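You operate a simulated robot arm through the tools that you are given. There is no shell and no other tool. Be economical: measure what you need, move in short steps, check, and stop when the job is done.

Carry out the task below with a simulated two-armed robot. There is one attempt and no reset: what you move stays moved.

Task
Take the yellow cloth on the back of the orange bench and put it away on the top of the grey bench. Then take the silver bolt from the top of the red stand and put it on the front of the strapping machine's table. Then put the short black bolt on the shelf under the clear tube. Then fetch the coolant cap and set it on the top of the red stand. Then take the cream pad and leave it on top of the o-rings tin. Then take the narrow carton on the top of the green table and put it away on the white bench. Then take the copper block and leave it on top of the relays carton. Then press the yellow test button two times. Then put the steel pail on the folder. Then stack the white carton marked "springs" from the top of the brown bench on top of the white carton labelled "rivets". Then put the red spool on the top of the brown bench away on the teal bench. Keep to this order. Set down upright: silver bolt, short black bolt, cream pad, narrow carton, red spool.

It is judged by the outcome, as a careful person would: the job done as asked, and still so three seconds after it is handed in. It fails if anything else is knocked over, pushed out of place, dropped, spilled or broken. A push-on lid holds only when it is set on centred and level and pressed home; a screw cap is set on level and turned clockwise until tight. Flat cloth is picked up by pressing the open fingertips on it (5 to 10 N) and closing them slowly along it; thin cloth reads only 2 to 8 mm in the jaws.

Robot
Two 7-joint arms with two-finger parallel grippers on one trunk, on a base that drives. Base frame: it is fixed to the floor where the robot stands at the start and does not move with it; the origin is under the middle of the robot, x ahead of it, y to its left, z up; the surface under the hand at the start is at about z = 0.84. Readings come in m, degrees, newtons and seconds.
The left shoulder is at the start at [0.05, 0.158, 1.058], the right one opposite. With the tool pointing down near the work surface each hand reaches from about 0.24 to 0.66 m from the robot's upright axis, wherever it stands, measured 20 degrees to its own side. Places, roughly: coolant cap [2.25, 1.25, 0.75]; copper block (7x4x3 cm) [3, 2, 0.8]; cream pad (5x5x8 cm) [4.9, 3.5, 0.9]; folder (31x23x1 cm) [2.2, 1.5, 0.8]; front of the strapping machine's table (44x12 cm) [-2.42, -0.8, 0.84]; narrow carton [4.5, 3.75, 0.75]; o-rings tin [5.5, 3.5, 0.75]; red spool (7x7x11 cm) [6.9, 0, 0.9]; relays carton [6.75, 3.5, 0.5]; shelf under the clear tube [-0.8, 3.6, 0.3]; short black bolt (3x3x5 cm) [2.3, 0.5, 0.8]; silver bolt (5x5x8 cm) [0.9, -1.3, 0.9]; steel pail [2.25, 1.75, 1]; teal bench [3.1, -4.4, 0.8]; top of the grey bench [-1.4, 3.6, 0.8]; top of the red stand [0.6, -1.5, 0.8]; white bench [-1.2, -1, 0.8]; white carton [6.5, 0, 0.75]; yellow cloth (7x9x3 cm) [0.5, -0.1, 0.9]; yellow test button [2.9, 1.6, 0.9]. Payload 3.91 kg a hand.
The TCP of each hand is the grasp point between the finger pads, 0.03 m short of the fingertips. In the tool frame z runs along the fingers and y along their closing line. Largest opening 0.11 m; finger width 0.02, thickness 0.01; the body of the gripper, 0.048 by 0.112 m, starts 0.055 m behind the TCP.
Orientation is that of the tool frame in the base frame, as [roll, pitch, yaw] about the fixed x, y, z axes, in that order (R = Rz(yaw) Ry(pitch) Rx(roll)). With the fingers straight down and closing along the base's y, the tool's x points along the base's -x, its y along +y and its z along -z.

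Tools
- The arms move only by the tool drive_tool. It takes "left_plan", "right_plan" or both (then of equal length, played together; a hand with none holds still); each is a list of rows, each an object (a shift or turn left out is 0, a gripper value left out holds the last) with "dp": the shift along the tool's x, y, z in units of 400 mm (1.0 is 400 mm), a list of three; "delta_rot": the turn, a rotation vector about the tool's x, y, z in units of 180 degrees (1.0 is 180 degrees), a list of three; "jaw": the finger opening in m, from 0 to 0.11. In form: [{"dp": [x, y, z], "delta_rot": [ax, ay, az], "jaw": jaw}, ...]. A call has 1 to 20 rows; each row is the pose to reach, as a shift and turn from the pose commanded when the call began, along the tool's axes at that moment. A call with a number of a shift or a turn outside -1 to 1 is refused whole. Each row takes 0.2 s and may step no farther than 0.05 m and 8.6 degrees from the row before; otherwise, or with a gripper value out of range, the whole call is refused. A pose out of reach is approached as far as the arm can. The call stops where the force on the tool passes 40 N (or 10 N more than at its start, if that is more) or the arm is blocked; 0.2 s more then pass. Each finger travels about 0.153 m/s and halts on what it meets, pressing with about 35 N; the grip force reading is that of the motor and also rises with nothing between the fingers. The clock runs only during rows and for 0.2 s after the last one: add rows that repeat a pose to give the fingers time. The reply holds the time, the measured pose of the TCP, the force on the tool along the base axes, the opening and the grip force, in the units named above and with some noise, with the torque about the TCP (base axes, N m) and any sound that the robot's microphone picked up.
- Cameras (640 x 400 px; columns grow to the right, rows downward): "scene" is now at [0.1373, -0.0312, 1.2246]; the picture's right is [-0.21, -0.98, 0.00], its down [-0.43, 0.09, -0.90] and it looks along [0.88, -0.19, -0.44] (base axes); focal length 255 px, centre (320, 200). "left" rides on the left gripper at [0.072, -0.017, -0.103] in its tool frame; the picture's right is [0.23, 0.97, 0.00], its down [-0.76, 0.18, -0.62] and it looks along [-0.61, 0.14, 0.78] (tool axes); focal length 222 px, centre (320, 200). "right" rides on the right gripper at [0.073, 0.017, -0.103] in its tool frame; the picture's right is [-0.23, 0.97, 0.00], its down [-0.76, -0.18, -0.62] and it looks along [-0.61, -0.14, 0.78] (tool axes); focal length 222 px, centre (320, 200). There is no depth. A picture from a camera that has moved, and an enlarged one, comes with that camera's place and axes in the base frame and with its lens. The place of the scene camera against the robot may be out by one fixed shift of up to 0.025 m in any direction.
- capture(camera): a new picture of that camera. No time passes.
- raise_lower(by): slides the trunk up (or, below 0, down) by that many m; the arms and the scene camera ride with it, the base frame stays. It gives what a move gives, with no picture.
- roll_base(legs): drives the robot by 1 to 6 legs, each [ahead, turn to the left] in m and degrees, along the robot's own axes; the way and the turn of a leg run together, so that a leg with both is an arc; at most 1.5 m and 180 degrees a leg. The arms and the cameras ride along, it lands a little off, and it stops where it bumps. It gives what a move gives.
- pan_tilt(pan, tilt): turns the head with the scene camera to pan (to the left, within 80 degrees either way) and tilt (down, from -29 to 69), counted from straight ahead of the robot. It gives what a move gives.
- zoom(camera, box): a new picture of the part [left, top, right, bottom] of that camera's present view, enlarged. No time passes.
- finish_job(): hands the job in; it is judged then, once.

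Go step by step. Nothing tells you exact positions but the pictures and the camera data: compare them with the known pose of the tool, close in by small moves and look again before you grip or let go. The budget is 535 turns and 320 pictures, counting those below and the enlarged ones. Unless the task says otherwise, let go and move clear before handing in, and close with one line.

The tools are called after "Request:" as name(argument=value, ...) on one line, values as JSON. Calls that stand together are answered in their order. drive_tool: Moves the arms, as the interface text tells. Its arguments: {"type":"object","properties":{"left_plan":{"type":"array","items":{"type":"object","properties":{"dp":{"type":"array","items":{"type":"number"}},"delta_rot":{"type":"array","items":{"type":"number"}},"jaw":{"type":"number"}}}},"right_plan":{"type":"array","items":{"type":"object","properties":{"dp":{"type":"array","items":{"type":"number"}},"delta_rot":{"type":"array","items":{"type":"number"}},"jaw":{"type":"number"}}}}},"required":[]} The other tools are called the same way: raise_lower (by) slides the trunk up or down; roll_base (legs) drives the base; pan_tilt (pan, tilt) turns the head that bears the scene camera; capture (camera) takes a picture; zoom (camera, box) takes an enlarged picture of a part of a camera's view; finish_job () hands the job in.

At the start:

```text
time: 0.0
left_tcp_pos: [0.4489, 0.1213, 1.1155]
left_tool_rot: [180.0, 0.0, -179.6]
left_contact_force: [0.5, 0.0, -0.1]
left_torque: [0.01, -0.02, 0.02]
left_width: 0.11
left_finger_force: 0.0
right_tcp_pos: [0.399, -0.2756, 1.0537]
right_tool_rot: [180.0, -0.1, -179.8]
right_contact_force: [-1.2, 0.6, -0.6]
right_torque: [0.0, -0.01, -0.05]
right_width: 0.1098
right_finger_force: 0.1
trunk travel left (down, up): [-0.3, 0.182]
robot x, y, heading: [0.0001, 0.004, 0.1]
head pan, tilt: [-12.1, 25.8]
```

scene: 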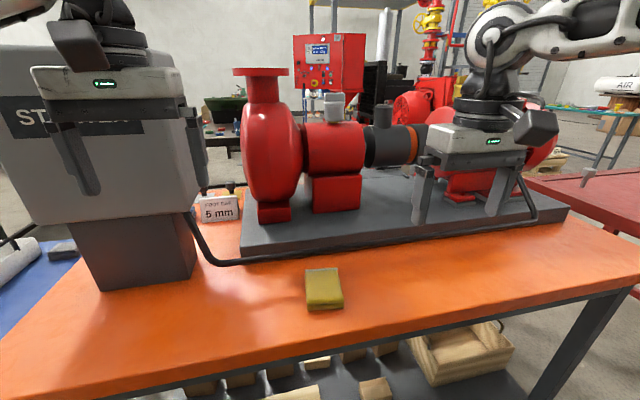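
right: 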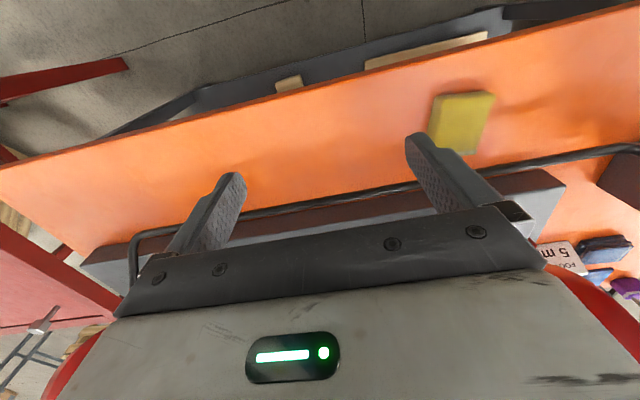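
left: 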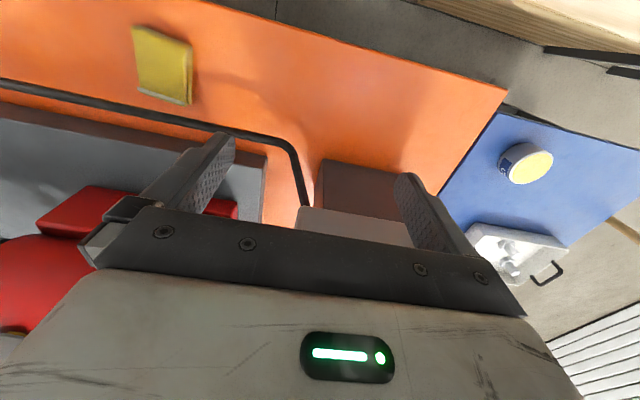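

I see the folded yellow cloth near (0.47, -0.10, 0.86) on the orange bench. I'll bring the right hand above it and look again.

Request:
drive_tool(right_plan=[{"dp": [-0.038, 0.088, 0.045]}, {"dp": [-0.076, 0.176, 0.09]}, {"dp": [-0.114, 0.264, 0.135]}, {"dp": [-0.152, 0.352, 0.18]}, {"dp": [-0.19, 0.44, 0.225]}, {"dp": [-0.19, 0.44, 0.225]}])

Request:
capture(camera="right")

Request:
capture(camera="scene")

```text
time: 1.4
left_tcp_pos: [0.4496, 0.1222, 1.116]
left_tool_rot: [-180.0, 0.0, -179.7]
left_contact_force: [0.1, -0.3, 0.4]
left_torque: [-0.02, 0.01, 0.0]
left_width: 0.1102
left_finger_force: 0.2
right_tcp_pos: [0.453, -0.1321, 0.965]
right_tool_rot: [179.8, 0.1, -179.7]
right_contact_force: [-0.4, -0.8, 0.8]
right_torque: [0.0, -0.03, -0.01]
right_width: 0.1101
right_finger_force: 0.1
right hand out of reach, approached as far as the arm can: row 5, 6
trunk travel left (down, up): [-0.3, 0.182]
robot x, y, heading: [-0.0006, -0.0009, 0.1]
head pan, tilt: [-12.1, 25.8]
```

```text
316 pictures are left
camera right: at [0.3816, -0.1156, 1.0677], right [0.22, 0.97, 0.0], down [0.76, -0.18, 0.62], along [0.61, -0.14, -0.78], focal length 222 px, centre (320, 200)
```

right: 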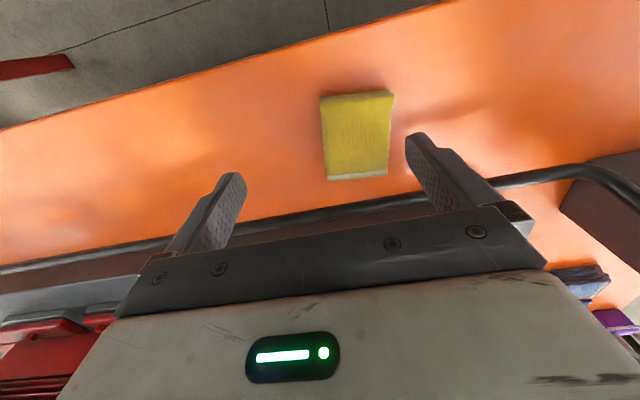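

```text
315 pictures are left
camera scene: at [0.1373, -0.0312, 1.2246], right [-0.21, -0.98, 0.0], down [-0.43, 0.09, -0.9], along [0.88, -0.19, -0.44], focal length 255 px, centre (320, 200)
```

scene: 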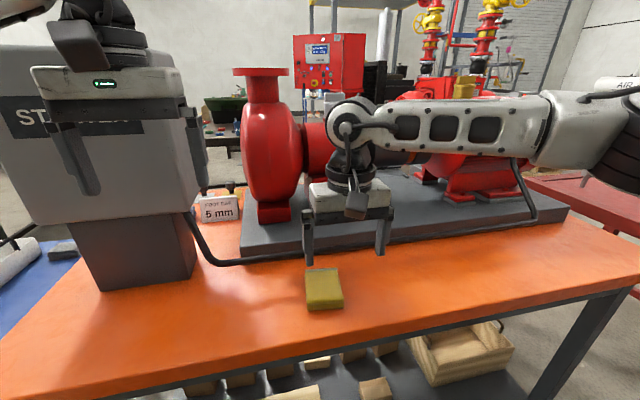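

The cloth's centre is about (0.472, -0.10), and the right hand stopped short at y = -0.13. I'll retry with a lower target.

Request:
drive_tool(right_plan=[{"dp": [0, 0, 0.08]}, {"dp": [-0.02, 0.04, 0.08]}, {"dp": [-0.048, 0.08, 0.08]}, {"dp": [-0.048, 0.08, 0.08]}])

```text
time: 2.4
left_tcp_pos: [0.4498, 0.1218, 1.1153]
left_tool_rot: [179.9, 0.0, -179.7]
left_contact_force: [-0.3, -0.5, 0.3]
left_torque: [0.01, 0.02, 0.0]
left_width: 0.1102
left_finger_force: 0.1
right_tcp_pos: [0.4505, -0.1338, 0.9343]
right_tool_rot: [179.8, 0.1, -179.9]
right_contact_force: [0.3, 0.2, 0.0]
right_torque: [0.01, 0.03, 0.01]
right_width: 0.1101
right_finger_force: 0.1
right hand out of reach, approached as far as the arm can: row 2, 3, 4
trunk travel left (down, up): [-0.3, 0.182]
robot x, y, heading: [-0.0032, 0.0004, 0.0]
head pan, tilt: [-12.1, 25.8]
```

The right arm's reach is limited there. I'll tuck the left hand back and turn the base left about 12°.

Request:
drive_tool(left_plan=[{"dp": [0.1, 0, 0]}, {"dp": [0.2, 0, 0]}, {"dp": [0.3, 0, 0]}, {"dp": [0.35, 0, -0.05]}])

Request:
roll_base(legs=[[0, 12]])

Request:
capture(camera="right")

```text
time: 3.4
left_tcp_pos: [0.3073, 0.1217, 1.1343]
left_tool_rot: [-180.0, 0.0, -179.7]
left_contact_force: [-0.6, 0.8, 1.1]
left_torque: [-0.01, 0.0, 0.0]
left_width: 0.11
left_finger_force: 0.1
right_tcp_pos: [0.4511, -0.1323, 0.9327]
right_tool_rot: [179.9, 0.2, -179.8]
right_contact_force: [0.5, 0.0, -0.3]
right_torque: [0.02, 0.01, 0.02]
right_width: 0.1104
right_finger_force: 0.0
trunk travel left (down, up): [-0.3, 0.182]
robot x, y, heading: [-0.0, -0.0014, 0.1]
head pan, tilt: [-12.1, 25.8]
```

```text
time: 4.6
left_tcp_pos: [0.2767, 0.1835, 1.1358]
left_tool_rot: [-179.9, 0.0, -167.8]
left_contact_force: [0.0, -0.1, 0.1]
left_torque: [-0.01, 0.02, -0.01]
left_width: 0.11
left_finger_force: 0.1
right_tcp_pos: [0.4688, -0.0358, 0.9337]
right_tool_rot: [180.0, 0.0, -167.7]
right_contact_force: [-0.8, 0.0, -0.2]
right_torque: [-0.03, 0.0, 0.02]
right_width: 0.1098
right_finger_force: 0.1
trunk travel left (down, up): [-0.3, 0.182]
robot x, y, heading: [-0.0011, 0.0016, 12.1]
head pan, tilt: [-12.1, 25.8]
```

```text
314 pictures are left
camera right: at [0.3947, -0.0347, 1.037], right [0.02, 1.0, 0.0], down [0.78, -0.01, 0.62], along [0.62, -0.01, -0.78], focal length 222 px, centre (320, 200)
```

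right: 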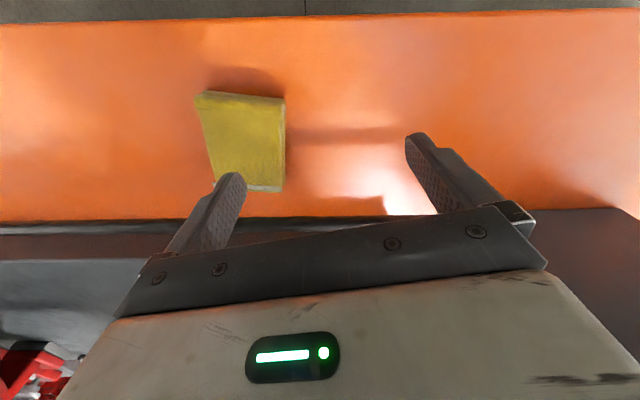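

The cloth is at about (0.471, -0.099), turned about -7°. I'll centre over it, align the yaw and look.

Request:
drive_tool(right_plan=[{"dp": [0.01, -0.05, 0], "delta_rot": [0, 0, 0.037]}, {"dp": [0.02, -0.1, 0], "delta_rot": [0, 0, 0.074]}, {"dp": [0.029, -0.155, 0], "delta_rot": [0, 0, 0.109]}, {"dp": [0.029, -0.155, 0], "delta_rot": [0, 0, 0.109]}])

Request:
capture(camera="right")

```text
time: 5.6
left_tcp_pos: [0.2779, 0.1816, 1.1337]
left_tool_rot: [179.9, -0.1, -167.8]
left_contact_force: [-0.3, -0.1, 0.2]
left_torque: [0.0, 0.03, 0.02]
left_width: 0.11
left_finger_force: 0.1
right_tcp_pos: [0.4699, -0.0981, 0.9335]
right_tool_rot: [179.9, 0.0, 172.5]
right_contact_force: [0.3, 0.9, 0.0]
right_torque: [0.0, -0.02, 0.01]
right_width: 0.1103
right_finger_force: 0.1
trunk travel left (down, up): [-0.3, 0.182]
robot x, y, heading: [0.0007, 0.003, 11.7]
head pan, tilt: [-12.1, 25.8]
```

```text
313 pictures are left
camera right: at [0.4013, -0.0733, 1.0366], right [0.35, 0.94, 0.0], down [0.73, -0.28, 0.62], along [0.58, -0.22, -0.78], focal length 222 px, centre (320, 200)
```

right: 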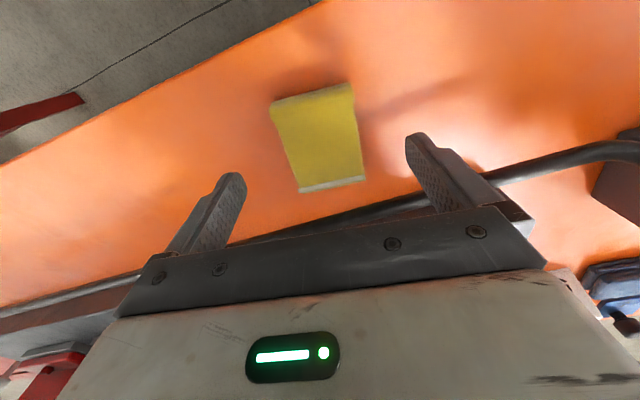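

Centred. I'll descend and grip.

Request:
drive_tool(right_plan=[{"dp": [0, 0, 0.05]}, {"dp": [0, 0, 0.1]}, {"dp": [0, 0, 0.144]}, {"dp": [0, 0, 0.144], "jaw": 0.08}, {"dp": [0, 0, 0.144], "jaw": 0.06}, {"dp": [0, 0, 0.144], "jaw": 0.04}, {"dp": [0, 0, 0.144], "jaw": 0.02}, {"dp": [0, 0, 0.144], "jaw": 0.02}])

Request:
capture(camera="right")

```text
time: 7.4
left_tcp_pos: [0.2765, 0.1828, 1.1345]
left_tool_rot: [-179.9, 0.0, -167.8]
left_contact_force: [0.3, -0.4, 0.0]
left_torque: [-0.02, 0.02, -0.04]
left_width: 0.1099
left_finger_force: 0.2
right_tcp_pos: [0.4706, -0.0977, 0.8761]
right_tool_rot: [179.9, -0.1, 172.6]
right_contact_force: [0.6, -0.3, -0.3]
right_torque: [-0.01, 0.01, 0.01]
right_width: 0.067
right_finger_force: 34.6
trunk travel left (down, up): [-0.3, 0.182]
robot x, y, heading: [-0.0018, -0.0, 11.9]
head pan, tilt: [-12.1, 25.8]
```

```text
312 pictures are left
camera right: at [0.4015, -0.0728, 0.9797], right [0.35, 0.94, 0.0], down [0.73, -0.28, 0.62], along [0.58, -0.22, -0.78], focal length 222 px, centre (320, 200)
```

right: 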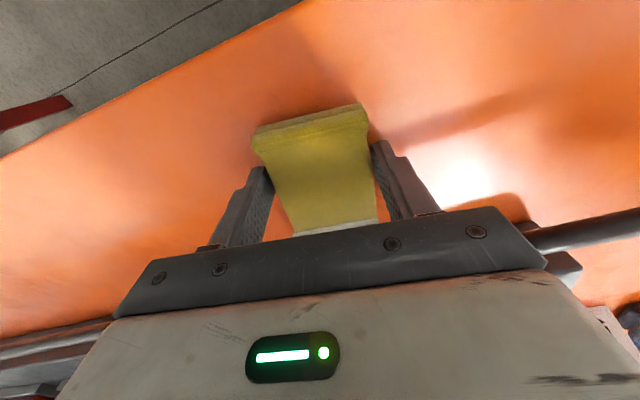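

Gripped at 67 mm. I'll lift it, tuck the hand back over the bench's near edge, and then look around for the route.

Request:
drive_tool(right_plan=[{"dp": [0, 0, 0.1]}, {"dp": [0, 0, 0]}, {"dp": [0, 0, -0.12]}, {"dp": [0.05, -0.02, -0.22]}, {"dp": [0.15, -0.05, -0.28]}, {"dp": [0.25, -0.08, -0.3]}, {"dp": [0.282, -0.1, -0.3]}])

Request:
pan_tilt(pan=78, tilt=20)

Request:
capture(camera="scene")

Request:
pan_tilt(pan=-78, tilt=20)

Request:
capture(camera="scene")

```text
time: 7.7
left_tcp_pos: [0.2768, 0.1815, 1.1349]
left_tool_rot: [-179.9, 0.1, -167.6]
left_contact_force: [0.7, 0.2, -0.3]
left_torque: [0.0, 0.02, -0.02]
left_width: 0.1099
left_finger_force: 0.1
right_tcp_pos: [0.4715, -0.0974, 0.875]
right_tool_rot: [179.8, 0.4, 172.7]
right_contact_force: [-4.9, -2.1, 12.1]
right_torque: [-0.19, 0.13, -0.05]
right_width: 0.067
right_finger_force: 35.6
trunk travel left (down, up): [-0.3, 0.182]
robot x, y, heading: [-0.0006, -0.0001, 12.0]
head pan, tilt: [-12.1, 25.8]
stopped in row 1 (right hand): the force on the tool passed its limit at 56 N (the readings are from after the stop); the commanded pose is now the measured one
```

```text
time: 9.3
left_tcp_pos: [0.2761, 0.1826, 1.134]
left_tool_rot: [-180.0, 0.1, -167.6]
left_contact_force: [-0.1, 0.2, -0.5]
left_torque: [0.0, -0.01, 0.0]
left_width: 0.11
left_finger_force: 0.1
right_tcp_pos: [0.4722, -0.0979, 0.8764]
right_tool_rot: [179.7, 0.7, 172.5]
right_contact_force: [1.5, 0.6, 24.2]
right_torque: [-0.12, -0.05, 0.04]
right_width: 0.0672
right_finger_force: 35.2
trunk travel left (down, up): [-0.3, 0.182]
robot x, y, heading: [0.0001, 0.0008, 11.9]
head pan, tilt: [78.0, 20.0]
```

```text
311 pictures are left
camera scene: at [0.0452, 0.0897, 1.2341], right [1.0, 0.0, 0.0], down [0.0, -0.34, -0.94], along [0.0, 0.94, -0.34], focal length 255 px, centre (320, 200)
```

scene: 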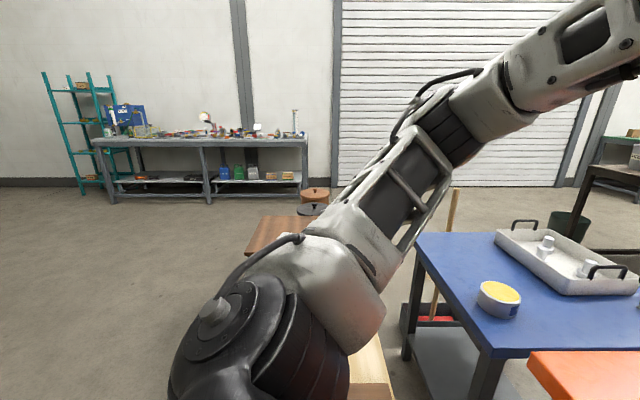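

```text
time: 11.7
left_tcp_pos: [0.2762, 0.1824, 1.1344]
left_tool_rot: [-180.0, 0.0, -167.7]
left_contact_force: [0.6, -0.2, 0.1]
left_torque: [0.02, 0.01, -0.03]
left_width: 0.11
left_finger_force: 0.0
right_tcp_pos: [0.472, -0.0981, 0.8745]
right_tool_rot: [179.8, 0.6, 172.5]
right_contact_force: [2.1, 2.1, 22.0]
right_torque: [-0.01, -0.07, 0.03]
right_width: 0.0669
right_finger_force: 35.0
trunk travel left (down, up): [-0.3, 0.182]
robot x, y, heading: [0.0011, 0.0001, 11.7]
head pan, tilt: [-78.0, 20.0]
```

```text
310 pictures are left
camera scene: at [0.083, -0.0884, 1.2342], right [-0.91, -0.41, 0.0], down [-0.14, 0.31, -0.94], along [0.38, -0.86, -0.34], focal length 255 px, centre (320, 200)
```

scene: 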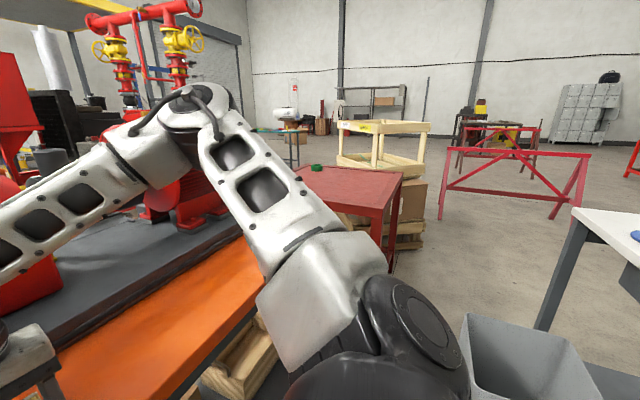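

My first row pressed down by mistake and was stopped by the force limit. Lifting properly now.

Request:
drive_tool(right_plan=[{"dp": [0, 0, -0.05]}, {"dp": [0, 0, -0.15]}, {"dp": [0, 0, -0.25]}, {"dp": [0.1, -0.03, -0.3]}, {"dp": [0.2, -0.07, -0.32]}, {"dp": [0.282, -0.1, -0.34]}, {"dp": [0.282, -0.1, -0.34]}])

Request:
capture(camera="right")

```text
time: 13.3
left_tcp_pos: [0.2768, 0.1822, 1.1346]
left_tool_rot: [179.9, 0.1, -167.7]
left_contact_force: [0.1, -0.4, -0.3]
left_torque: [0.0, 0.0, -0.03]
left_width: 0.1101
left_finger_force: 0.1
right_tcp_pos: [0.354, -0.1231, 1.0097]
right_tool_rot: [179.8, 0.5, 172.4]
right_contact_force: [-1.4, 0.6, -0.7]
right_torque: [-0.03, -0.01, -0.02]
right_width: 0.067
right_finger_force: 34.8
trunk travel left (down, up): [-0.3, 0.182]
robot x, y, heading: [0.0006, -0.0038, 11.7]
head pan, tilt: [-78.0, 20.0]
```

```text
309 pictures are left
camera right: at [0.2838, -0.0979, 1.1122], right [0.35, 0.94, 0.0], down [0.73, -0.28, 0.63], along [0.59, -0.22, -0.78], focal length 222 px, centre (320, 200)
```

right: 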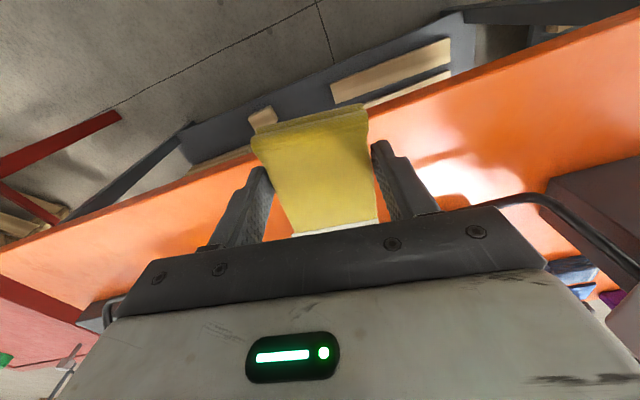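

The cloth is held. I'll back off, turn toward the grey bench, drive part way and look.

Request:
roll_base(legs=[[-0.4, 0], [0, 98], [1.4, 0]])

Request:
pan_tilt(pan=0, tilt=20)

Request:
capture(camera="scene")

```text
time: 26.5
left_tcp_pos: [-1.0796, 1.4786, 1.1344]
left_tool_rot: [179.9, 0.0, -69.9]
left_contact_force: [0.4, -0.2, 0.2]
left_torque: [0.0, 0.01, 0.02]
left_width: 0.1097
left_finger_force: 0.1
right_tcp_pos: [-0.7866, 1.5961, 1.0097]
right_tool_rot: [179.8, 0.4, -89.6]
right_contact_force: [-0.1, 0.0, -0.9]
right_torque: [0.01, 0.0, 0.02]
right_width: 0.0666
right_finger_force: 34.7
trunk travel left (down, up): [-0.3, 0.182]
robot x, y, heading: [-0.8612, 1.2289, 109.7]
head pan, tilt: [-78.0, 20.0]
```

```text
time: 28.0
left_tcp_pos: [-1.0787, 1.4774, 1.1341]
left_tool_rot: [180.0, 0.0, -69.9]
left_contact_force: [-0.5, 0.7, 0.3]
left_torque: [-0.01, -0.02, 0.02]
left_width: 0.11
left_finger_force: 0.1
right_tcp_pos: [-0.7869, 1.595, 1.0103]
right_tool_rot: [179.8, 0.5, -89.7]
right_contact_force: [-0.3, -1.3, -0.4]
right_torque: [0.02, 0.01, 0.01]
right_width: 0.0666
right_finger_force: 34.6
trunk travel left (down, up): [-0.3, 0.182]
robot x, y, heading: [-0.8587, 1.228, 109.7]
head pan, tilt: [0.0, 20.0]
```

```text
308 pictures are left
camera scene: at [-0.8982, 1.3413, 1.234], right [0.94, 0.34, 0.0], down [0.12, -0.32, -0.94], along [-0.32, 0.88, -0.34], focal length 255 px, centre (320, 200)
```

scene: 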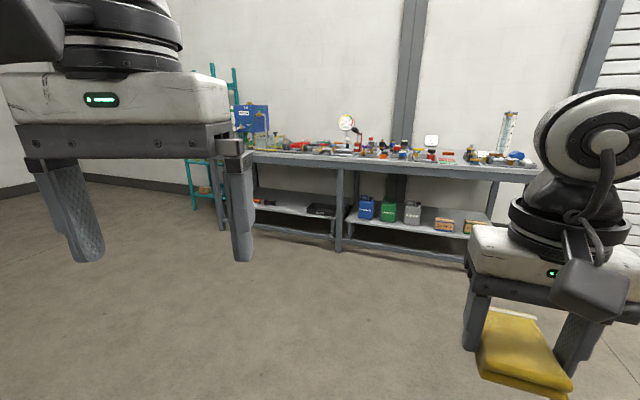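

Request:
zoom(camera="scene", box=[240, 100, 550, 250])

```text
2.06 times, centred on (395, 175) of scene
camera zoom: at [-0.8982, 1.3413, 1.234], right [0.94, 0.34, 0.0], down [0.12, -0.32, -0.94], along [-0.32, 0.88, -0.34], focal length 527 px, centre (165, 252)
```

zoom: 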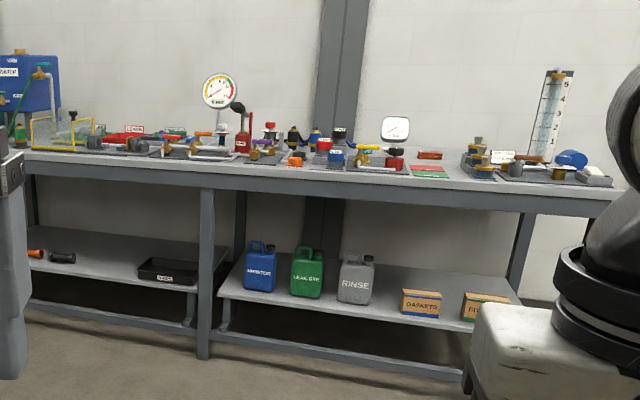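

Request:
roll_base(legs=[[1.4, 0]])

Request:
pan_tilt(pan=-10, tilt=30)

Request:
capture(camera="scene")

```text
time: 35.0
left_tcp_pos: [-1.5525, 2.7866, 1.1342]
left_tool_rot: [-179.9, 0.0, -69.8]
left_contact_force: [-0.1, 0.5, -0.5]
left_torque: [0.03, -0.02, 0.02]
left_width: 0.1101
left_finger_force: 0.1
right_tcp_pos: [-1.2592, 2.9045, 1.0094]
right_tool_rot: [179.7, 0.4, -89.5]
right_contact_force: [0.3, -0.1, -0.5]
right_torque: [-0.01, 0.0, -0.02]
right_width: 0.0665
right_finger_force: 35.3
trunk travel left (down, up): [-0.3, 0.182]
robot x, y, heading: [-1.3334, 2.5386, 109.9]
head pan, tilt: [0.0, 20.0]
```

```text
time: 35.7
left_tcp_pos: [-1.552, 2.7854, 1.1344]
left_tool_rot: [-180.0, 0.1, -69.9]
left_contact_force: [-0.3, -0.3, 0.5]
left_torque: [-0.01, 0.03, -0.01]
left_width: 0.1098
left_finger_force: 0.0
right_tcp_pos: [-1.2594, 2.9061, 1.0094]
right_tool_rot: [179.9, 0.4, -89.5]
right_contact_force: [-0.7, 0.3, 0.0]
right_torque: [-0.01, 0.0, -0.01]
right_width: 0.0669
right_finger_force: 34.2
trunk travel left (down, up): [-0.3, 0.182]
robot x, y, heading: [-1.3351, 2.5346, 109.6]
head pan, tilt: [-10.0, 30.0]
```

```text
306 pictures are left
camera scene: at [-1.355, 2.6517, 1.218], right [0.98, 0.17, 0.0], down [0.09, -0.49, -0.87], along [-0.15, 0.85, -0.5], focal length 255 px, centre (320, 200)
```

scene: 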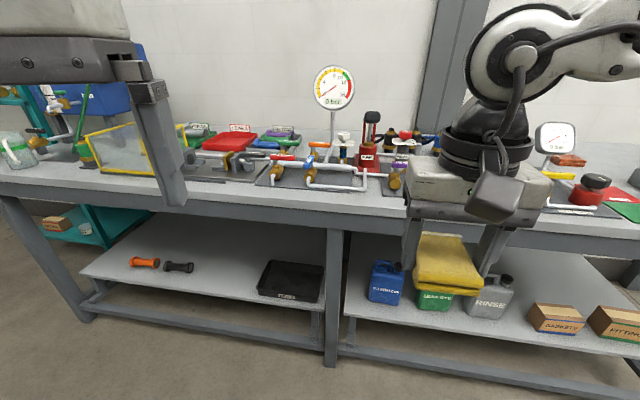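

Request:
capture(camera="right")

Request:
pan_tilt(pan=-60, tilt=30)

Request:
capture(camera="scene")

```text
305 pictures are left
camera right: at [-1.2757, 2.8309, 1.1121], right [-0.98, 0.22, 0.0], down [0.17, 0.76, 0.63], along [0.13, 0.61, -0.78], focal length 222 px, centre (320, 200)
```

right: 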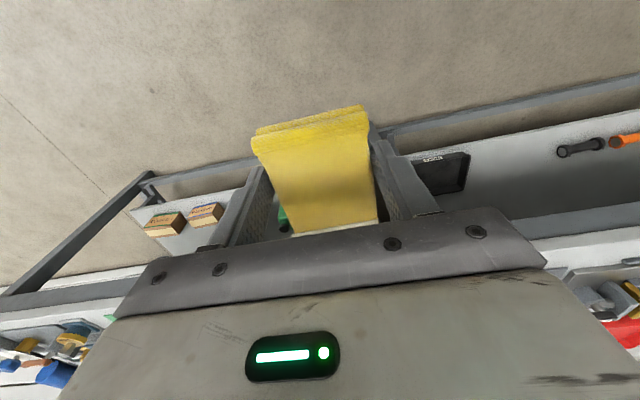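

```text
time: 36.9
left_tcp_pos: [-1.5507, 2.7859, 1.1341]
left_tool_rot: [-179.9, 0.1, -69.8]
left_contact_force: [-0.1, -0.8, 0.1]
left_torque: [-0.03, -0.04, 0.01]
left_width: 0.1099
left_finger_force: 0.1
right_tcp_pos: [-1.2592, 2.9042, 1.0081]
right_tool_rot: [179.8, 0.4, -89.4]
right_contact_force: [-0.1, -0.3, 0.0]
right_torque: [0.01, -0.01, 0.01]
right_width: 0.067
right_finger_force: 35.2
trunk travel left (down, up): [-0.3, 0.182]
robot x, y, heading: [-1.3307, 2.5367, 110.1]
head pan, tilt: [-60.0, 30.0]
```

```text
304 pictures are left
camera scene: at [-1.2812, 2.6319, 1.2179], right [0.77, -0.64, 0.0], down [-0.32, -0.38, -0.87], along [0.56, 0.66, -0.5], focal length 255 px, centre (320, 200)
```

scene: 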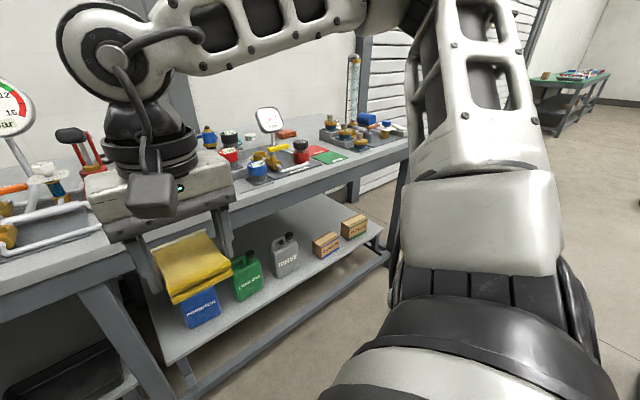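

Request:
zoom(camera="scene", box=[190, 90, 420, 234])

```text
2.78 times, centred on (305, 162) of scene
camera zoom: at [-1.2812, 2.6319, 1.2179], right [0.77, -0.64, 0.0], down [-0.32, -0.38, -0.87], along [0.56, 0.66, -0.5], focal length 709 px, centre (362, 306)
```

zoom: 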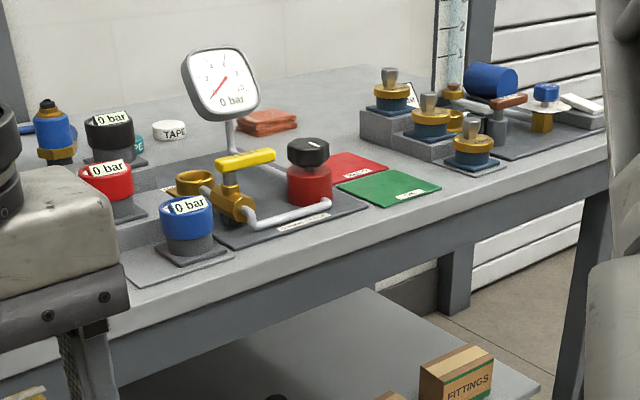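

Request:
raise_lower(by=0.15)

Request:
roll_base(legs=[[0, -40]])

Request:
pan_tilt(pan=10, tilt=35)

Request:
capture(camera="scene")

```text
time: 38.6
left_tcp_pos: [-1.5519, 2.7864, 1.2843]
left_tool_rot: [179.9, 0.0, -69.7]
left_contact_force: [-1.0, 0.3, 0.1]
left_torque: [0.01, 0.02, -0.01]
left_width: 0.1102
left_finger_force: 0.0
right_tcp_pos: [-1.2592, 2.9042, 1.1585]
right_tool_rot: [179.8, 0.3, -89.4]
right_contact_force: [0.3, 0.5, -0.4]
right_torque: [-0.02, -0.03, -0.04]
right_width: 0.0668
right_finger_force: 35.0
trunk travel left (down, up): [-0.45, 0.032]
robot x, y, heading: [-1.3313, 2.54, 109.7]
head pan, tilt: [-60.0, 30.0]
```

```text
time: 40.9
left_tcp_pos: [-1.3426, 2.8686, 1.285]
left_tool_rot: [-180.0, -0.1, -109.4]
left_contact_force: [0.0, 0.5, 0.1]
left_torque: [0.01, 0.0, 0.01]
left_width: 0.1098
left_finger_force: 0.2
right_tcp_pos: [-1.0424, 2.7737, 1.1589]
right_tool_rot: [179.9, 0.5, -129.2]
right_contact_force: [0.0, -0.3, -0.6]
right_torque: [0.0, 0.01, 0.02]
right_width: 0.067
right_finger_force: 35.0
trunk travel left (down, up): [-0.45, 0.032]
robot x, y, heading: [-1.3344, 2.5357, 70.3]
head pan, tilt: [-60.0, 30.0]
```

```text
time: 42.3
left_tcp_pos: [-1.3427, 2.8688, 1.2838]
left_tool_rot: [180.0, 0.0, -109.4]
left_contact_force: [-0.6, -0.3, 0.1]
left_torque: [0.0, -0.01, 0.02]
left_width: 0.1101
left_finger_force: 0.1
right_tcp_pos: [-1.0425, 2.7733, 1.16]
right_tool_rot: [179.9, 0.4, -129.1]
right_contact_force: [0.6, -0.4, -0.8]
right_torque: [-0.01, -0.01, 0.0]
right_width: 0.0673
right_finger_force: 35.7
trunk travel left (down, up): [-0.45, 0.032]
robot x, y, heading: [-1.3322, 2.5363, 70.0]
head pan, tilt: [10.0, 35.0]
```

```text
302 pictures are left
camera scene: at [-1.2972, 2.6494, 1.3602], right [0.99, -0.17, 0.0], down [-0.1, -0.57, -0.82], along [0.14, 0.81, -0.57], focal length 255 px, centre (320, 200)
```

scene: 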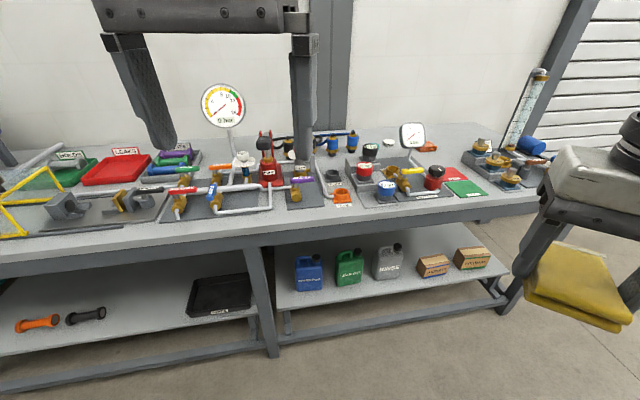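

Request:
zoom(camera="scene", box=[150, 100, 550, 250])

```text
1.60 times, centred on (350, 175) of scene
camera zoom: at [-1.2972, 2.6494, 1.3602], right [0.99, -0.17, 0.0], down [-0.1, -0.57, -0.82], along [0.14, 0.81, -0.57], focal length 408 px, centre (272, 240)
```

zoom: 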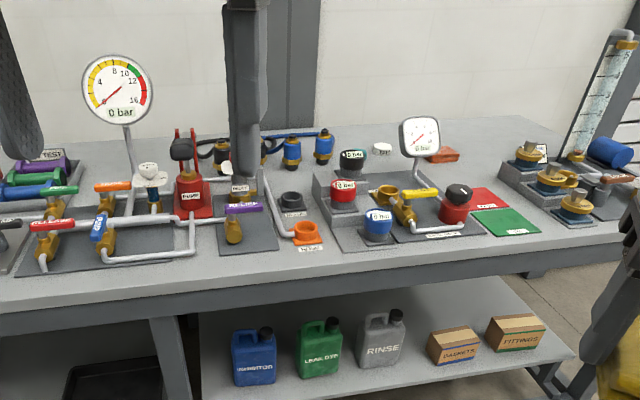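

I picked a clear front strip on the grey bench near x = -1.31, y = 3.24–3.35. I'll drive up so the right hand faces it squarely.

Request:
roll_base(legs=[[0, 20], [0.3, 0], [0, 20]])

Request:
capture(camera="right")

```text
time: 46.5
left_tcp_pos: [-1.5561, 3.0817, 1.285]
left_tool_rot: [-179.9, 0.0, -69.3]
left_contact_force: [0.3, 0.3, 0.2]
left_torque: [-0.01, -0.01, 0.0]
left_width: 0.11
left_finger_force: 0.0
right_tcp_pos: [-1.2644, 3.201, 1.1589]
right_tool_rot: [179.9, 0.4, -89.1]
right_contact_force: [-0.5, 0.0, -0.1]
right_torque: [0.01, -0.02, 0.01]
right_width: 0.0667
right_finger_force: 34.6
trunk travel left (down, up): [-0.45, 0.032]
robot x, y, heading: [-1.333, 2.8331, 110.3]
head pan, tilt: [10.0, 35.0]
```

```text
300 pictures are left
camera right: at [-1.2798, 3.1279, 1.2622], right [-0.98, 0.21, 0.0], down [0.17, 0.76, 0.63], along [0.13, 0.61, -0.78], focal length 222 px, centre (320, 200)
```

right: 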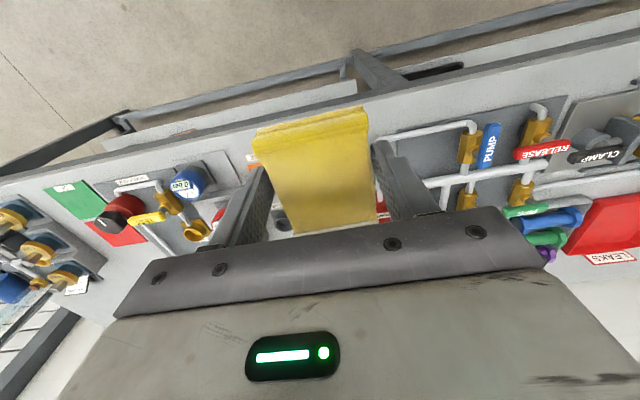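

Request:
drive_tool(right_plan=[{"dp": [-0.08, 0.04, 0.08]}, {"dp": [-0.16, 0.08, 0.16]}, {"dp": [-0.227, 0.111, 0.24]}, {"dp": [-0.227, 0.111, 0.35]}, {"dp": [-0.227, 0.111, 0.45]}, {"dp": [-0.227, 0.111, 0.48]}, {"dp": [-0.227, 0.111, 0.48]}])

Request:
capture(camera="right")

Request:
pan_tilt(pan=-20, tilt=45)

Request:
capture(camera="scene")

```text
time: 48.1
left_tcp_pos: [-1.5555, 3.0813, 1.2841]
left_tool_rot: [180.0, -0.1, -69.4]
left_contact_force: [0.4, 0.1, 0.1]
left_torque: [0.03, 0.03, 0.03]
left_width: 0.1101
left_finger_force: 0.0
right_tcp_pos: [-1.3113, 3.2931, 0.9694]
right_tool_rot: [179.8, 0.4, -89.1]
right_contact_force: [0.3, 0.5, -0.8]
right_torque: [-0.03, 0.05, 0.0]
right_width: 0.067
right_finger_force: 35.4
trunk travel left (down, up): [-0.45, 0.032]
robot x, y, heading: [-1.337, 2.8365, 110.3]
head pan, tilt: [10.0, 35.0]
```

```text
299 pictures are left
camera right: at [-1.3262, 3.219, 1.0709], right [-0.98, 0.21, 0.0], down [0.17, 0.76, 0.63], along [0.13, 0.61, -0.78], focal length 222 px, centre (320, 200)
```

right: 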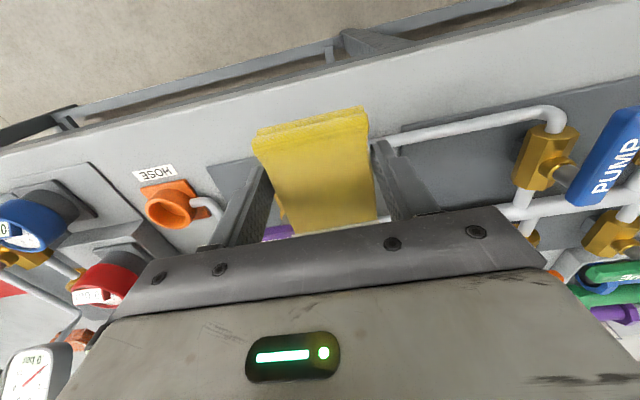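

```text
time: 49.0
left_tcp_pos: [-1.555, 3.0824, 1.2843]
left_tool_rot: [180.0, 0.0, -69.4]
left_contact_force: [0.0, -0.6, -0.4]
left_torque: [-0.02, 0.0, 0.0]
left_width: 0.1101
left_finger_force: 0.1
right_tcp_pos: [-1.3101, 3.2921, 0.9687]
right_tool_rot: [179.8, 0.4, -89.2]
right_contact_force: [-0.1, -0.1, -0.5]
right_torque: [-0.03, 0.0, 0.0]
right_width: 0.0666
right_finger_force: 34.7
trunk travel left (down, up): [-0.45, 0.032]
robot x, y, heading: [-1.3346, 2.8304, 110.3]
head pan, tilt: [-20.0, 45.0]
```

```text
298 pictures are left
camera scene: at [-1.342, 2.9406, 1.3454], right [1.0, 0.01, 0.0], down [0.0, -0.71, -0.71], along [0.0, 0.71, -0.71], focal length 255 px, centre (320, 200)
```

scene: 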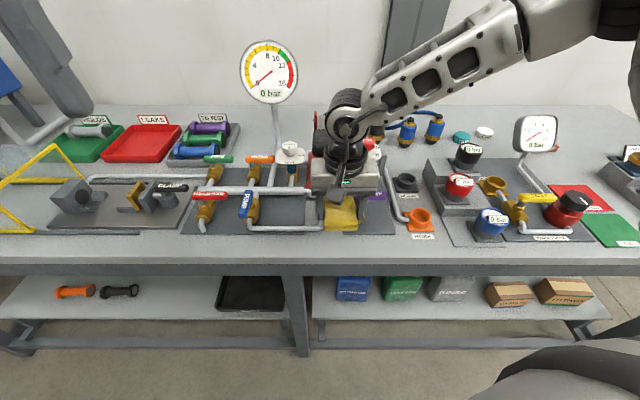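

Request:
zoom(camera="scene", box=[230, 150, 450, 290])

```text
2.86 times, centred on (340, 220) of scene
camera zoom: at [-1.342, 2.9406, 1.3454], right [1.0, 0.01, 0.0], down [0.0, -0.71, -0.71], along [0.0, 0.71, -0.71], focal length 730 px, centre (263, 143)
```

zoom: 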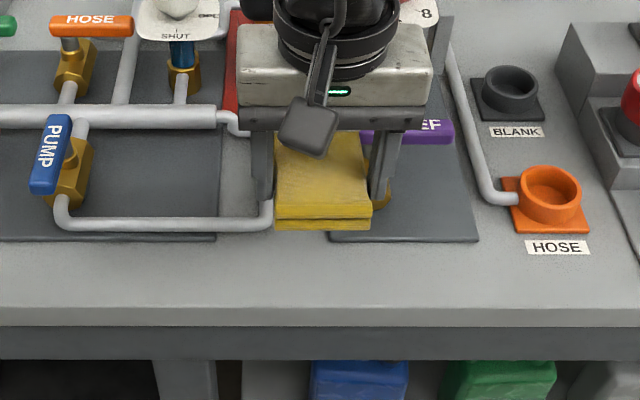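

The strip is only about 7 cm deep, so I'll turn the cloth so its 7 cm side lies across it, in front of the purple-handled board near x = -1.22. First up and back, then rotate.

Request:
drive_tool(right_plan=[{"dp": [0, 0, -0.12]}, {"dp": [0.1, 0, -0.2]}, {"dp": [0.15, -0.05, -0.2], "delta_rot": [0, 0, -0.045]}, {"dp": [0.15, -0.1, -0.2], "delta_rot": [0, 0, -0.09]}, {"dp": [0.15, -0.15, -0.2], "delta_rot": [0, 0, -0.135]}, {"dp": [0.15, -0.2, -0.2], "delta_rot": [0, 0, -0.18]}, {"dp": [0.15, -0.225, -0.2], "delta_rot": [0, 0, -0.225]}, {"dp": [0.15, -0.225, -0.2], "delta_rot": [0, 0, -0.27]}, {"dp": [0.15, -0.225, -0.2], "delta_rot": [0, 0, -0.315]}, {"dp": [0.15, -0.225, -0.2], "delta_rot": [0, 0, -0.36]}, {"dp": [0.15, -0.225, -0.2], "delta_rot": [0, 0, -0.405]}, {"dp": [0.15, -0.225, -0.2], "delta_rot": [0, 0, -0.45]}, {"dp": [0.15, -0.225, -0.2], "delta_rot": [0, 0, -0.495]}, {"dp": [0.15, -0.225, -0.2], "delta_rot": [0, 0, -0.495]}])

Request:
capture(camera="right")

Request:
capture(camera="scene")

```text
refused: row 2 steps farther than a row can; nothing moved
```

```text
296 pictures are left
camera right: at [-1.3261, 3.2189, 1.0712], right [-0.98, 0.21, 0.0], down [0.17, 0.76, 0.63], along [0.13, 0.61, -0.78], focal length 222 px, centre (320, 200)
```

right: 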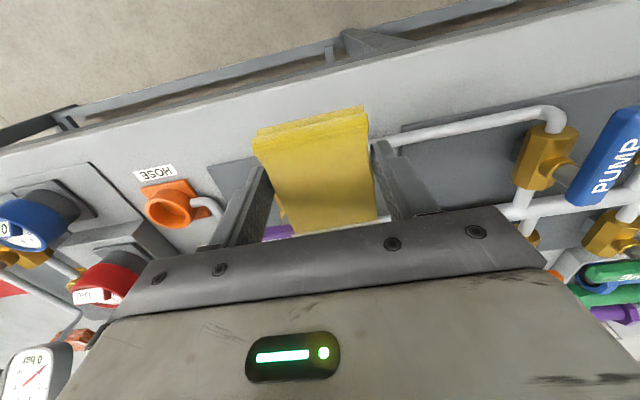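

```text
295 pictures are left
camera scene: at [-1.342, 2.9406, 1.3454], right [1.0, 0.01, 0.0], down [0.0, -0.71, -0.71], along [0.0, 0.71, -0.71], focal length 255 px, centre (320, 200)
```

scene: 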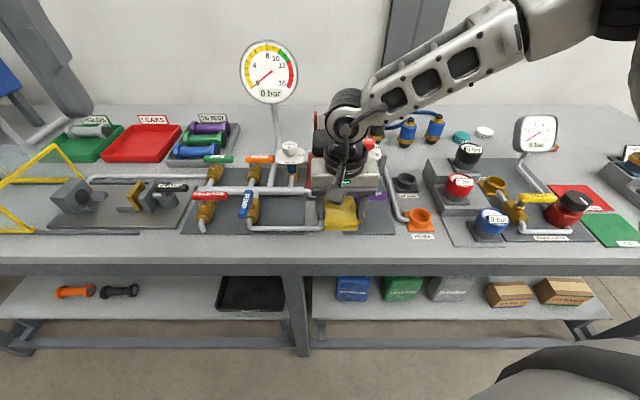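

Request:
drive_tool(right_plan=[{"dp": [0, 0, -0.12]}, {"dp": [0.08, 0, -0.2]}, {"dp": [0.15, -0.05, -0.2], "delta_rot": [0, 0, -0.045]}, {"dp": [0.15, -0.1, -0.2], "delta_rot": [0, 0, -0.09]}, {"dp": [0.15, -0.15, -0.2], "delta_rot": [0, 0, -0.135]}, {"dp": [0.15, -0.2, -0.2], "delta_rot": [0, 0, -0.18]}, {"dp": [0.15, -0.225, -0.2], "delta_rot": [0, 0, -0.225]}, {"dp": [0.15, -0.225, -0.2], "delta_rot": [0, 0, -0.27]}, {"dp": [0.15, -0.225, -0.2], "delta_rot": [0, 0, -0.315]}, {"dp": [0.15, -0.225, -0.2], "delta_rot": [0, 0, -0.36]}, {"dp": [0.15, -0.225, -0.2], "delta_rot": [0, 0, -0.405]}, {"dp": [0.15, -0.225, -0.2], "delta_rot": [0, 0, -0.45]}, {"dp": [0.15, -0.225, -0.2], "delta_rot": [0, 0, -0.495]}, {"dp": [0.15, -0.225, -0.2], "delta_rot": [0, 0, -0.495]}])

Request:
capture(camera="right")

Request:
capture(camera="scene")

```text
time: 52.0
left_tcp_pos: [-1.5561, 3.0805, 1.2833]
left_tool_rot: [-179.9, 0.1, -69.3]
left_contact_force: [-0.4, 0.3, -0.5]
left_torque: [0.01, -0.02, 0.01]
left_width: 0.11
left_finger_force: 0.1
right_tcp_pos: [-1.2499, 3.195, 1.0437]
right_tool_rot: [-179.3, 0.1, -4.3]
right_contact_force: [-0.1, 0.3, -0.5]
right_torque: [0.01, -0.01, 0.0]
right_width: 0.0667
right_finger_force: 35.4
right hand out of reach, approached as far as the arm can: row 11, 12, 13, 14
trunk travel left (down, up): [-0.45, 0.032]
robot x, y, heading: [-1.3341, 2.8327, 110.3]
head pan, tilt: [-20.0, 45.0]
```

```text
294 pictures are left
camera right: at [-1.1796, 3.1705, 1.1453], right [-0.3, -0.95, -0.01], down [-0.75, 0.23, 0.63], along [-0.59, 0.2, -0.78], focal length 222 px, centre (320, 200)
```

right: 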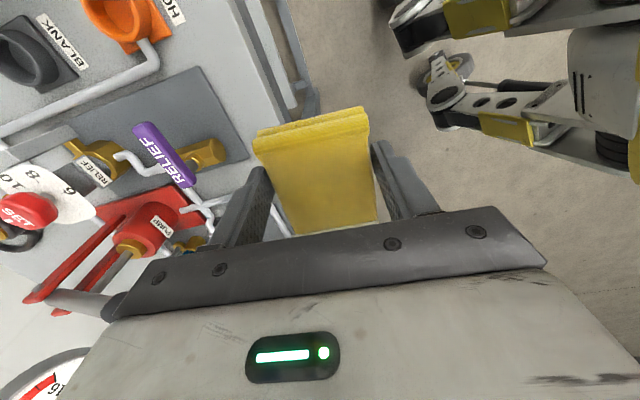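

```text
293 pictures are left
camera scene: at [-1.3422, 2.9404, 1.3453], right [1.0, 0.01, 0.0], down [0.0, -0.71, -0.71], along [0.0, 0.71, -0.71], focal length 255 px, centre (320, 200)
```

scene: 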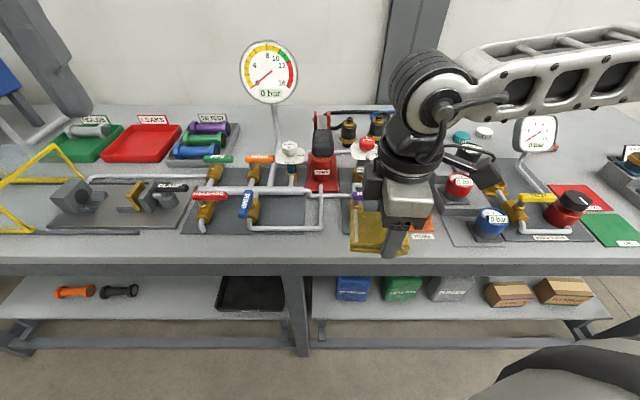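

Request:
roll_base(legs=[[0, 8]])

```text
time: 53.0
left_tcp_pos: [-1.5889, 3.049, 1.2842]
left_tool_rot: [-179.9, -0.1, -61.3]
left_contact_force: [-0.3, 0.5, -0.1]
left_torque: [-0.02, -0.02, 0.01]
left_width: 0.1098
left_finger_force: 0.0
right_tcp_pos: [-1.3028, 3.2027, 1.0423]
right_tool_rot: [-179.2, 0.2, 3.7]
right_contact_force: [-0.3, 0.1, -0.4]
right_torque: [-0.01, -0.05, 0.0]
right_width: 0.067
right_finger_force: 35.3
trunk travel left (down, up): [-0.45, 0.032]
robot x, y, heading: [-1.3341, 2.8339, 118.5]
head pan, tilt: [-20.0, 45.0]
```

Request:
drive_tool(right_plan=[{"dp": [0.08, -0.06, 0.04], "delta_rot": [0, 0, 0.01]}, {"dp": [0.16, -0.12, 0.08], "delta_rot": [0, 0, 0.02]}, {"dp": [0.22, -0.179, 0.12], "delta_rot": [0, 0, 0.02]}, {"dp": [0.22, -0.179, 0.2], "delta_rot": [0, 0, 0.02]}, {"dp": [0.22, -0.179, 0.28], "delta_rot": [0, 0, 0.02]}, {"dp": [0.22, -0.179, 0.28], "delta_rot": [0, 0, 0.02]}])

Request:
capture(camera="right")

Request:
pan_tilt(pan=-45, tilt=45)

Request:
zoom(camera="scene", box=[220, 120, 460, 270])

```text
time: 54.4
left_tcp_pos: [-1.5883, 3.0486, 1.2846]
left_tool_rot: [-180.0, -0.1, -61.3]
left_contact_force: [-0.3, 0.9, 0.0]
left_torque: [-0.02, 0.01, 0.02]
left_width: 0.1102
left_finger_force: 0.1
right_tcp_pos: [-1.2776, 3.2072, 1.0341]
right_tool_rot: [-179.1, 0.1, -0.1]
right_contact_force: [0.7, -0.6, 0.5]
right_torque: [0.02, -0.01, 0.01]
right_width: 0.0671
right_finger_force: 34.6
right hand out of reach, approached as far as the arm can: row 1, 2, 3, 4, 5, 6
trunk travel left (down, up): [-0.45, 0.032]
robot x, y, heading: [-1.3333, 2.8343, 118.2]
head pan, tilt: [-20.0, 45.0]
```

```text
292 pictures are left
camera right: at [-1.2051, 3.189, 1.1365], right [-0.23, -0.97, -0.01], down [-0.76, 0.17, 0.63], along [-0.61, 0.15, -0.78], focal length 222 px, centre (320, 200)
```

right: 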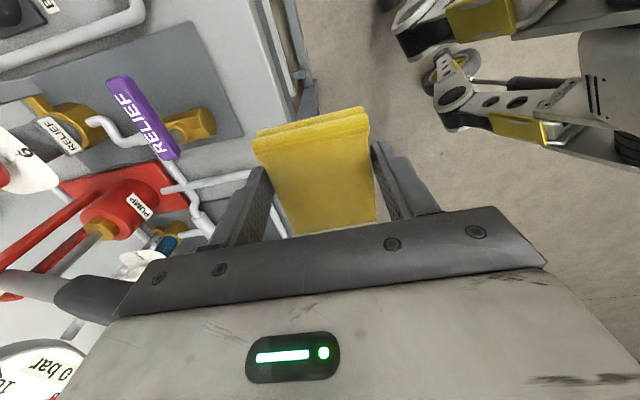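

```text
time: 55.3
left_tcp_pos: [-1.5886, 3.0477, 1.2847]
left_tool_rot: [-180.0, -0.1, -61.3]
left_contact_force: [0.1, 0.1, -0.1]
left_torque: [0.0, 0.02, -0.06]
left_width: 0.1098
left_finger_force: 0.0
right_tcp_pos: [-1.2776, 3.2083, 1.0343]
right_tool_rot: [-179.2, 0.1, 0.0]
right_contact_force: [-0.5, 0.7, -0.8]
right_torque: [-0.01, 0.01, -0.01]
right_width: 0.0665
right_finger_force: 35.0
trunk travel left (down, up): [-0.45, 0.032]
robot x, y, heading: [-1.3326, 2.8354, 118.2]
head pan, tilt: [-45.0, 45.0]
```

```text
2.67 times, centred on (340, 195) of scene
camera zoom: at [-1.3233, 2.9349, 1.3453], right [0.96, -0.29, 0.0], down [-0.2, -0.68, -0.71], along [0.2, 0.68, -0.71], focal length 681 px, centre (267, 213)
```

zoom: 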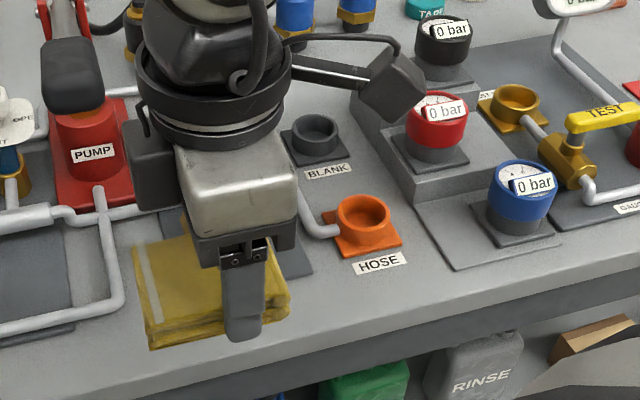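

The wrist is at its limit, so I'll change the base stance: shift to +x and face about 145°, so the needed yaw is natural.

Request:
roll_base(legs=[[0, 61], [-0.23, 0], [0, -35]])

```text
time: 61.4
left_tcp_pos: [-1.4255, 2.9135, 1.2842]
left_tool_rot: [180.0, 0.0, -35.4]
left_contact_force: [0.0, 0.2, 0.2]
left_torque: [0.0, -0.01, 0.01]
left_width: 0.1099
left_finger_force: 0.0
right_tcp_pos: [-1.2161, 3.1922, 1.0334]
right_tool_rot: [-179.2, 0.1, 26.0]
right_contact_force: [-0.6, -0.3, 0.1]
right_torque: [0.02, -0.03, -0.01]
right_width: 0.0669
right_finger_force: 34.7
trunk travel left (down, up): [-0.45, 0.032]
robot x, y, heading: [-1.104, 2.8306, 144.4]
head pan, tilt: [-45.0, 45.0]
```

Request:
drive_tool(right_plan=[{"dp": [0.02, -0.05, 0], "delta_rot": [0, 0, 0.036]}, {"dp": [0.04, -0.1, 0.05], "delta_rot": [0, 0, 0.072]}, {"dp": [0.06, -0.15, 0.1], "delta_rot": [0, 0, 0.108]}, {"dp": [0.087, -0.202, 0.18], "delta_rot": [0, 0, 0.144]}, {"dp": [0.087, -0.202, 0.25], "delta_rot": [0, 0, 0.144]}, {"dp": [0.087, -0.202, 0.25], "delta_rot": [0, 0, 0.144]}])

Request:
capture(camera="right")

Request:
pan_tilt(pan=-55, tilt=45)

Request:
zoom(camera="scene", box=[180, 120, 420, 270])

```text
time: 62.8
left_tcp_pos: [-1.425, 2.9126, 1.2842]
left_tool_rot: [-180.0, 0.1, -35.4]
left_contact_force: [-0.1, 0.0, 0.3]
left_torque: [-0.01, 0.01, -0.01]
left_width: 0.1099
left_finger_force: 0.2
right_tcp_pos: [-1.2205, 3.2808, 0.9346]
right_tool_rot: [-179.3, 0.4, -0.2]
right_contact_force: [0.3, 0.1, -1.4]
right_torque: [-0.02, -0.01, 0.02]
right_width: 0.067
right_finger_force: 34.7
trunk travel left (down, up): [-0.45, 0.032]
robot x, y, heading: [-1.1018, 2.8296, 144.4]
head pan, tilt: [-45.0, 45.0]
```

```text
290 pictures are left
camera right: at [-1.1477, 3.2624, 1.0364], right [-0.23, -0.97, -0.01], down [-0.76, 0.17, 0.63], along [-0.61, 0.15, -0.78], focal length 222 px, centre (320, 200)
```

right: 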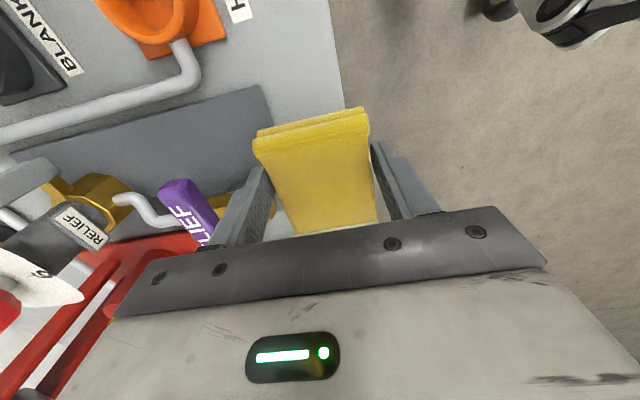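

```text
time: 63.5
left_tcp_pos: [-1.4257, 2.9131, 1.2843]
left_tool_rot: [180.0, 0.1, -35.5]
left_contact_force: [-0.2, 0.2, 0.4]
left_torque: [-0.03, 0.02, 0.01]
left_width: 0.1099
left_finger_force: 0.0
right_tcp_pos: [-1.2209, 3.2808, 0.934]
right_tool_rot: [-179.3, 0.4, 0.0]
right_contact_force: [-0.4, 0.9, -0.5]
right_torque: [-0.01, -0.03, -0.03]
right_width: 0.067
right_finger_force: 34.8
trunk travel left (down, up): [-0.45, 0.032]
robot x, y, heading: [-1.1037, 2.833, 144.4]
head pan, tilt: [-55.0, 45.0]
```

```text
2.67 times, centred on (300, 195) of scene
camera zoom: at [-1.1283, 2.9234, 1.3453], right [1.0, -0.01, 0.0], down [-0.01, -0.71, -0.71], along [0.01, 0.71, -0.71], focal length 681 px, centre (373, 213)
```

zoom: 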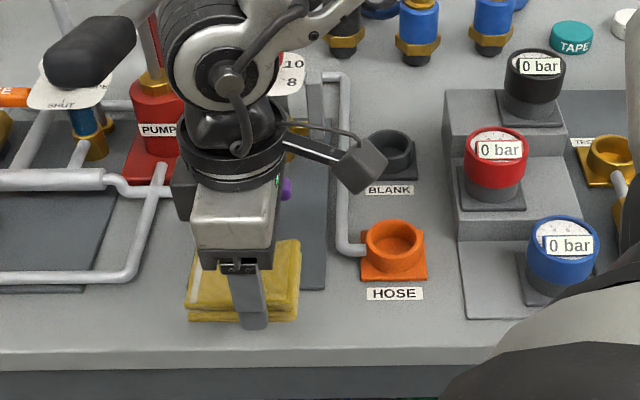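

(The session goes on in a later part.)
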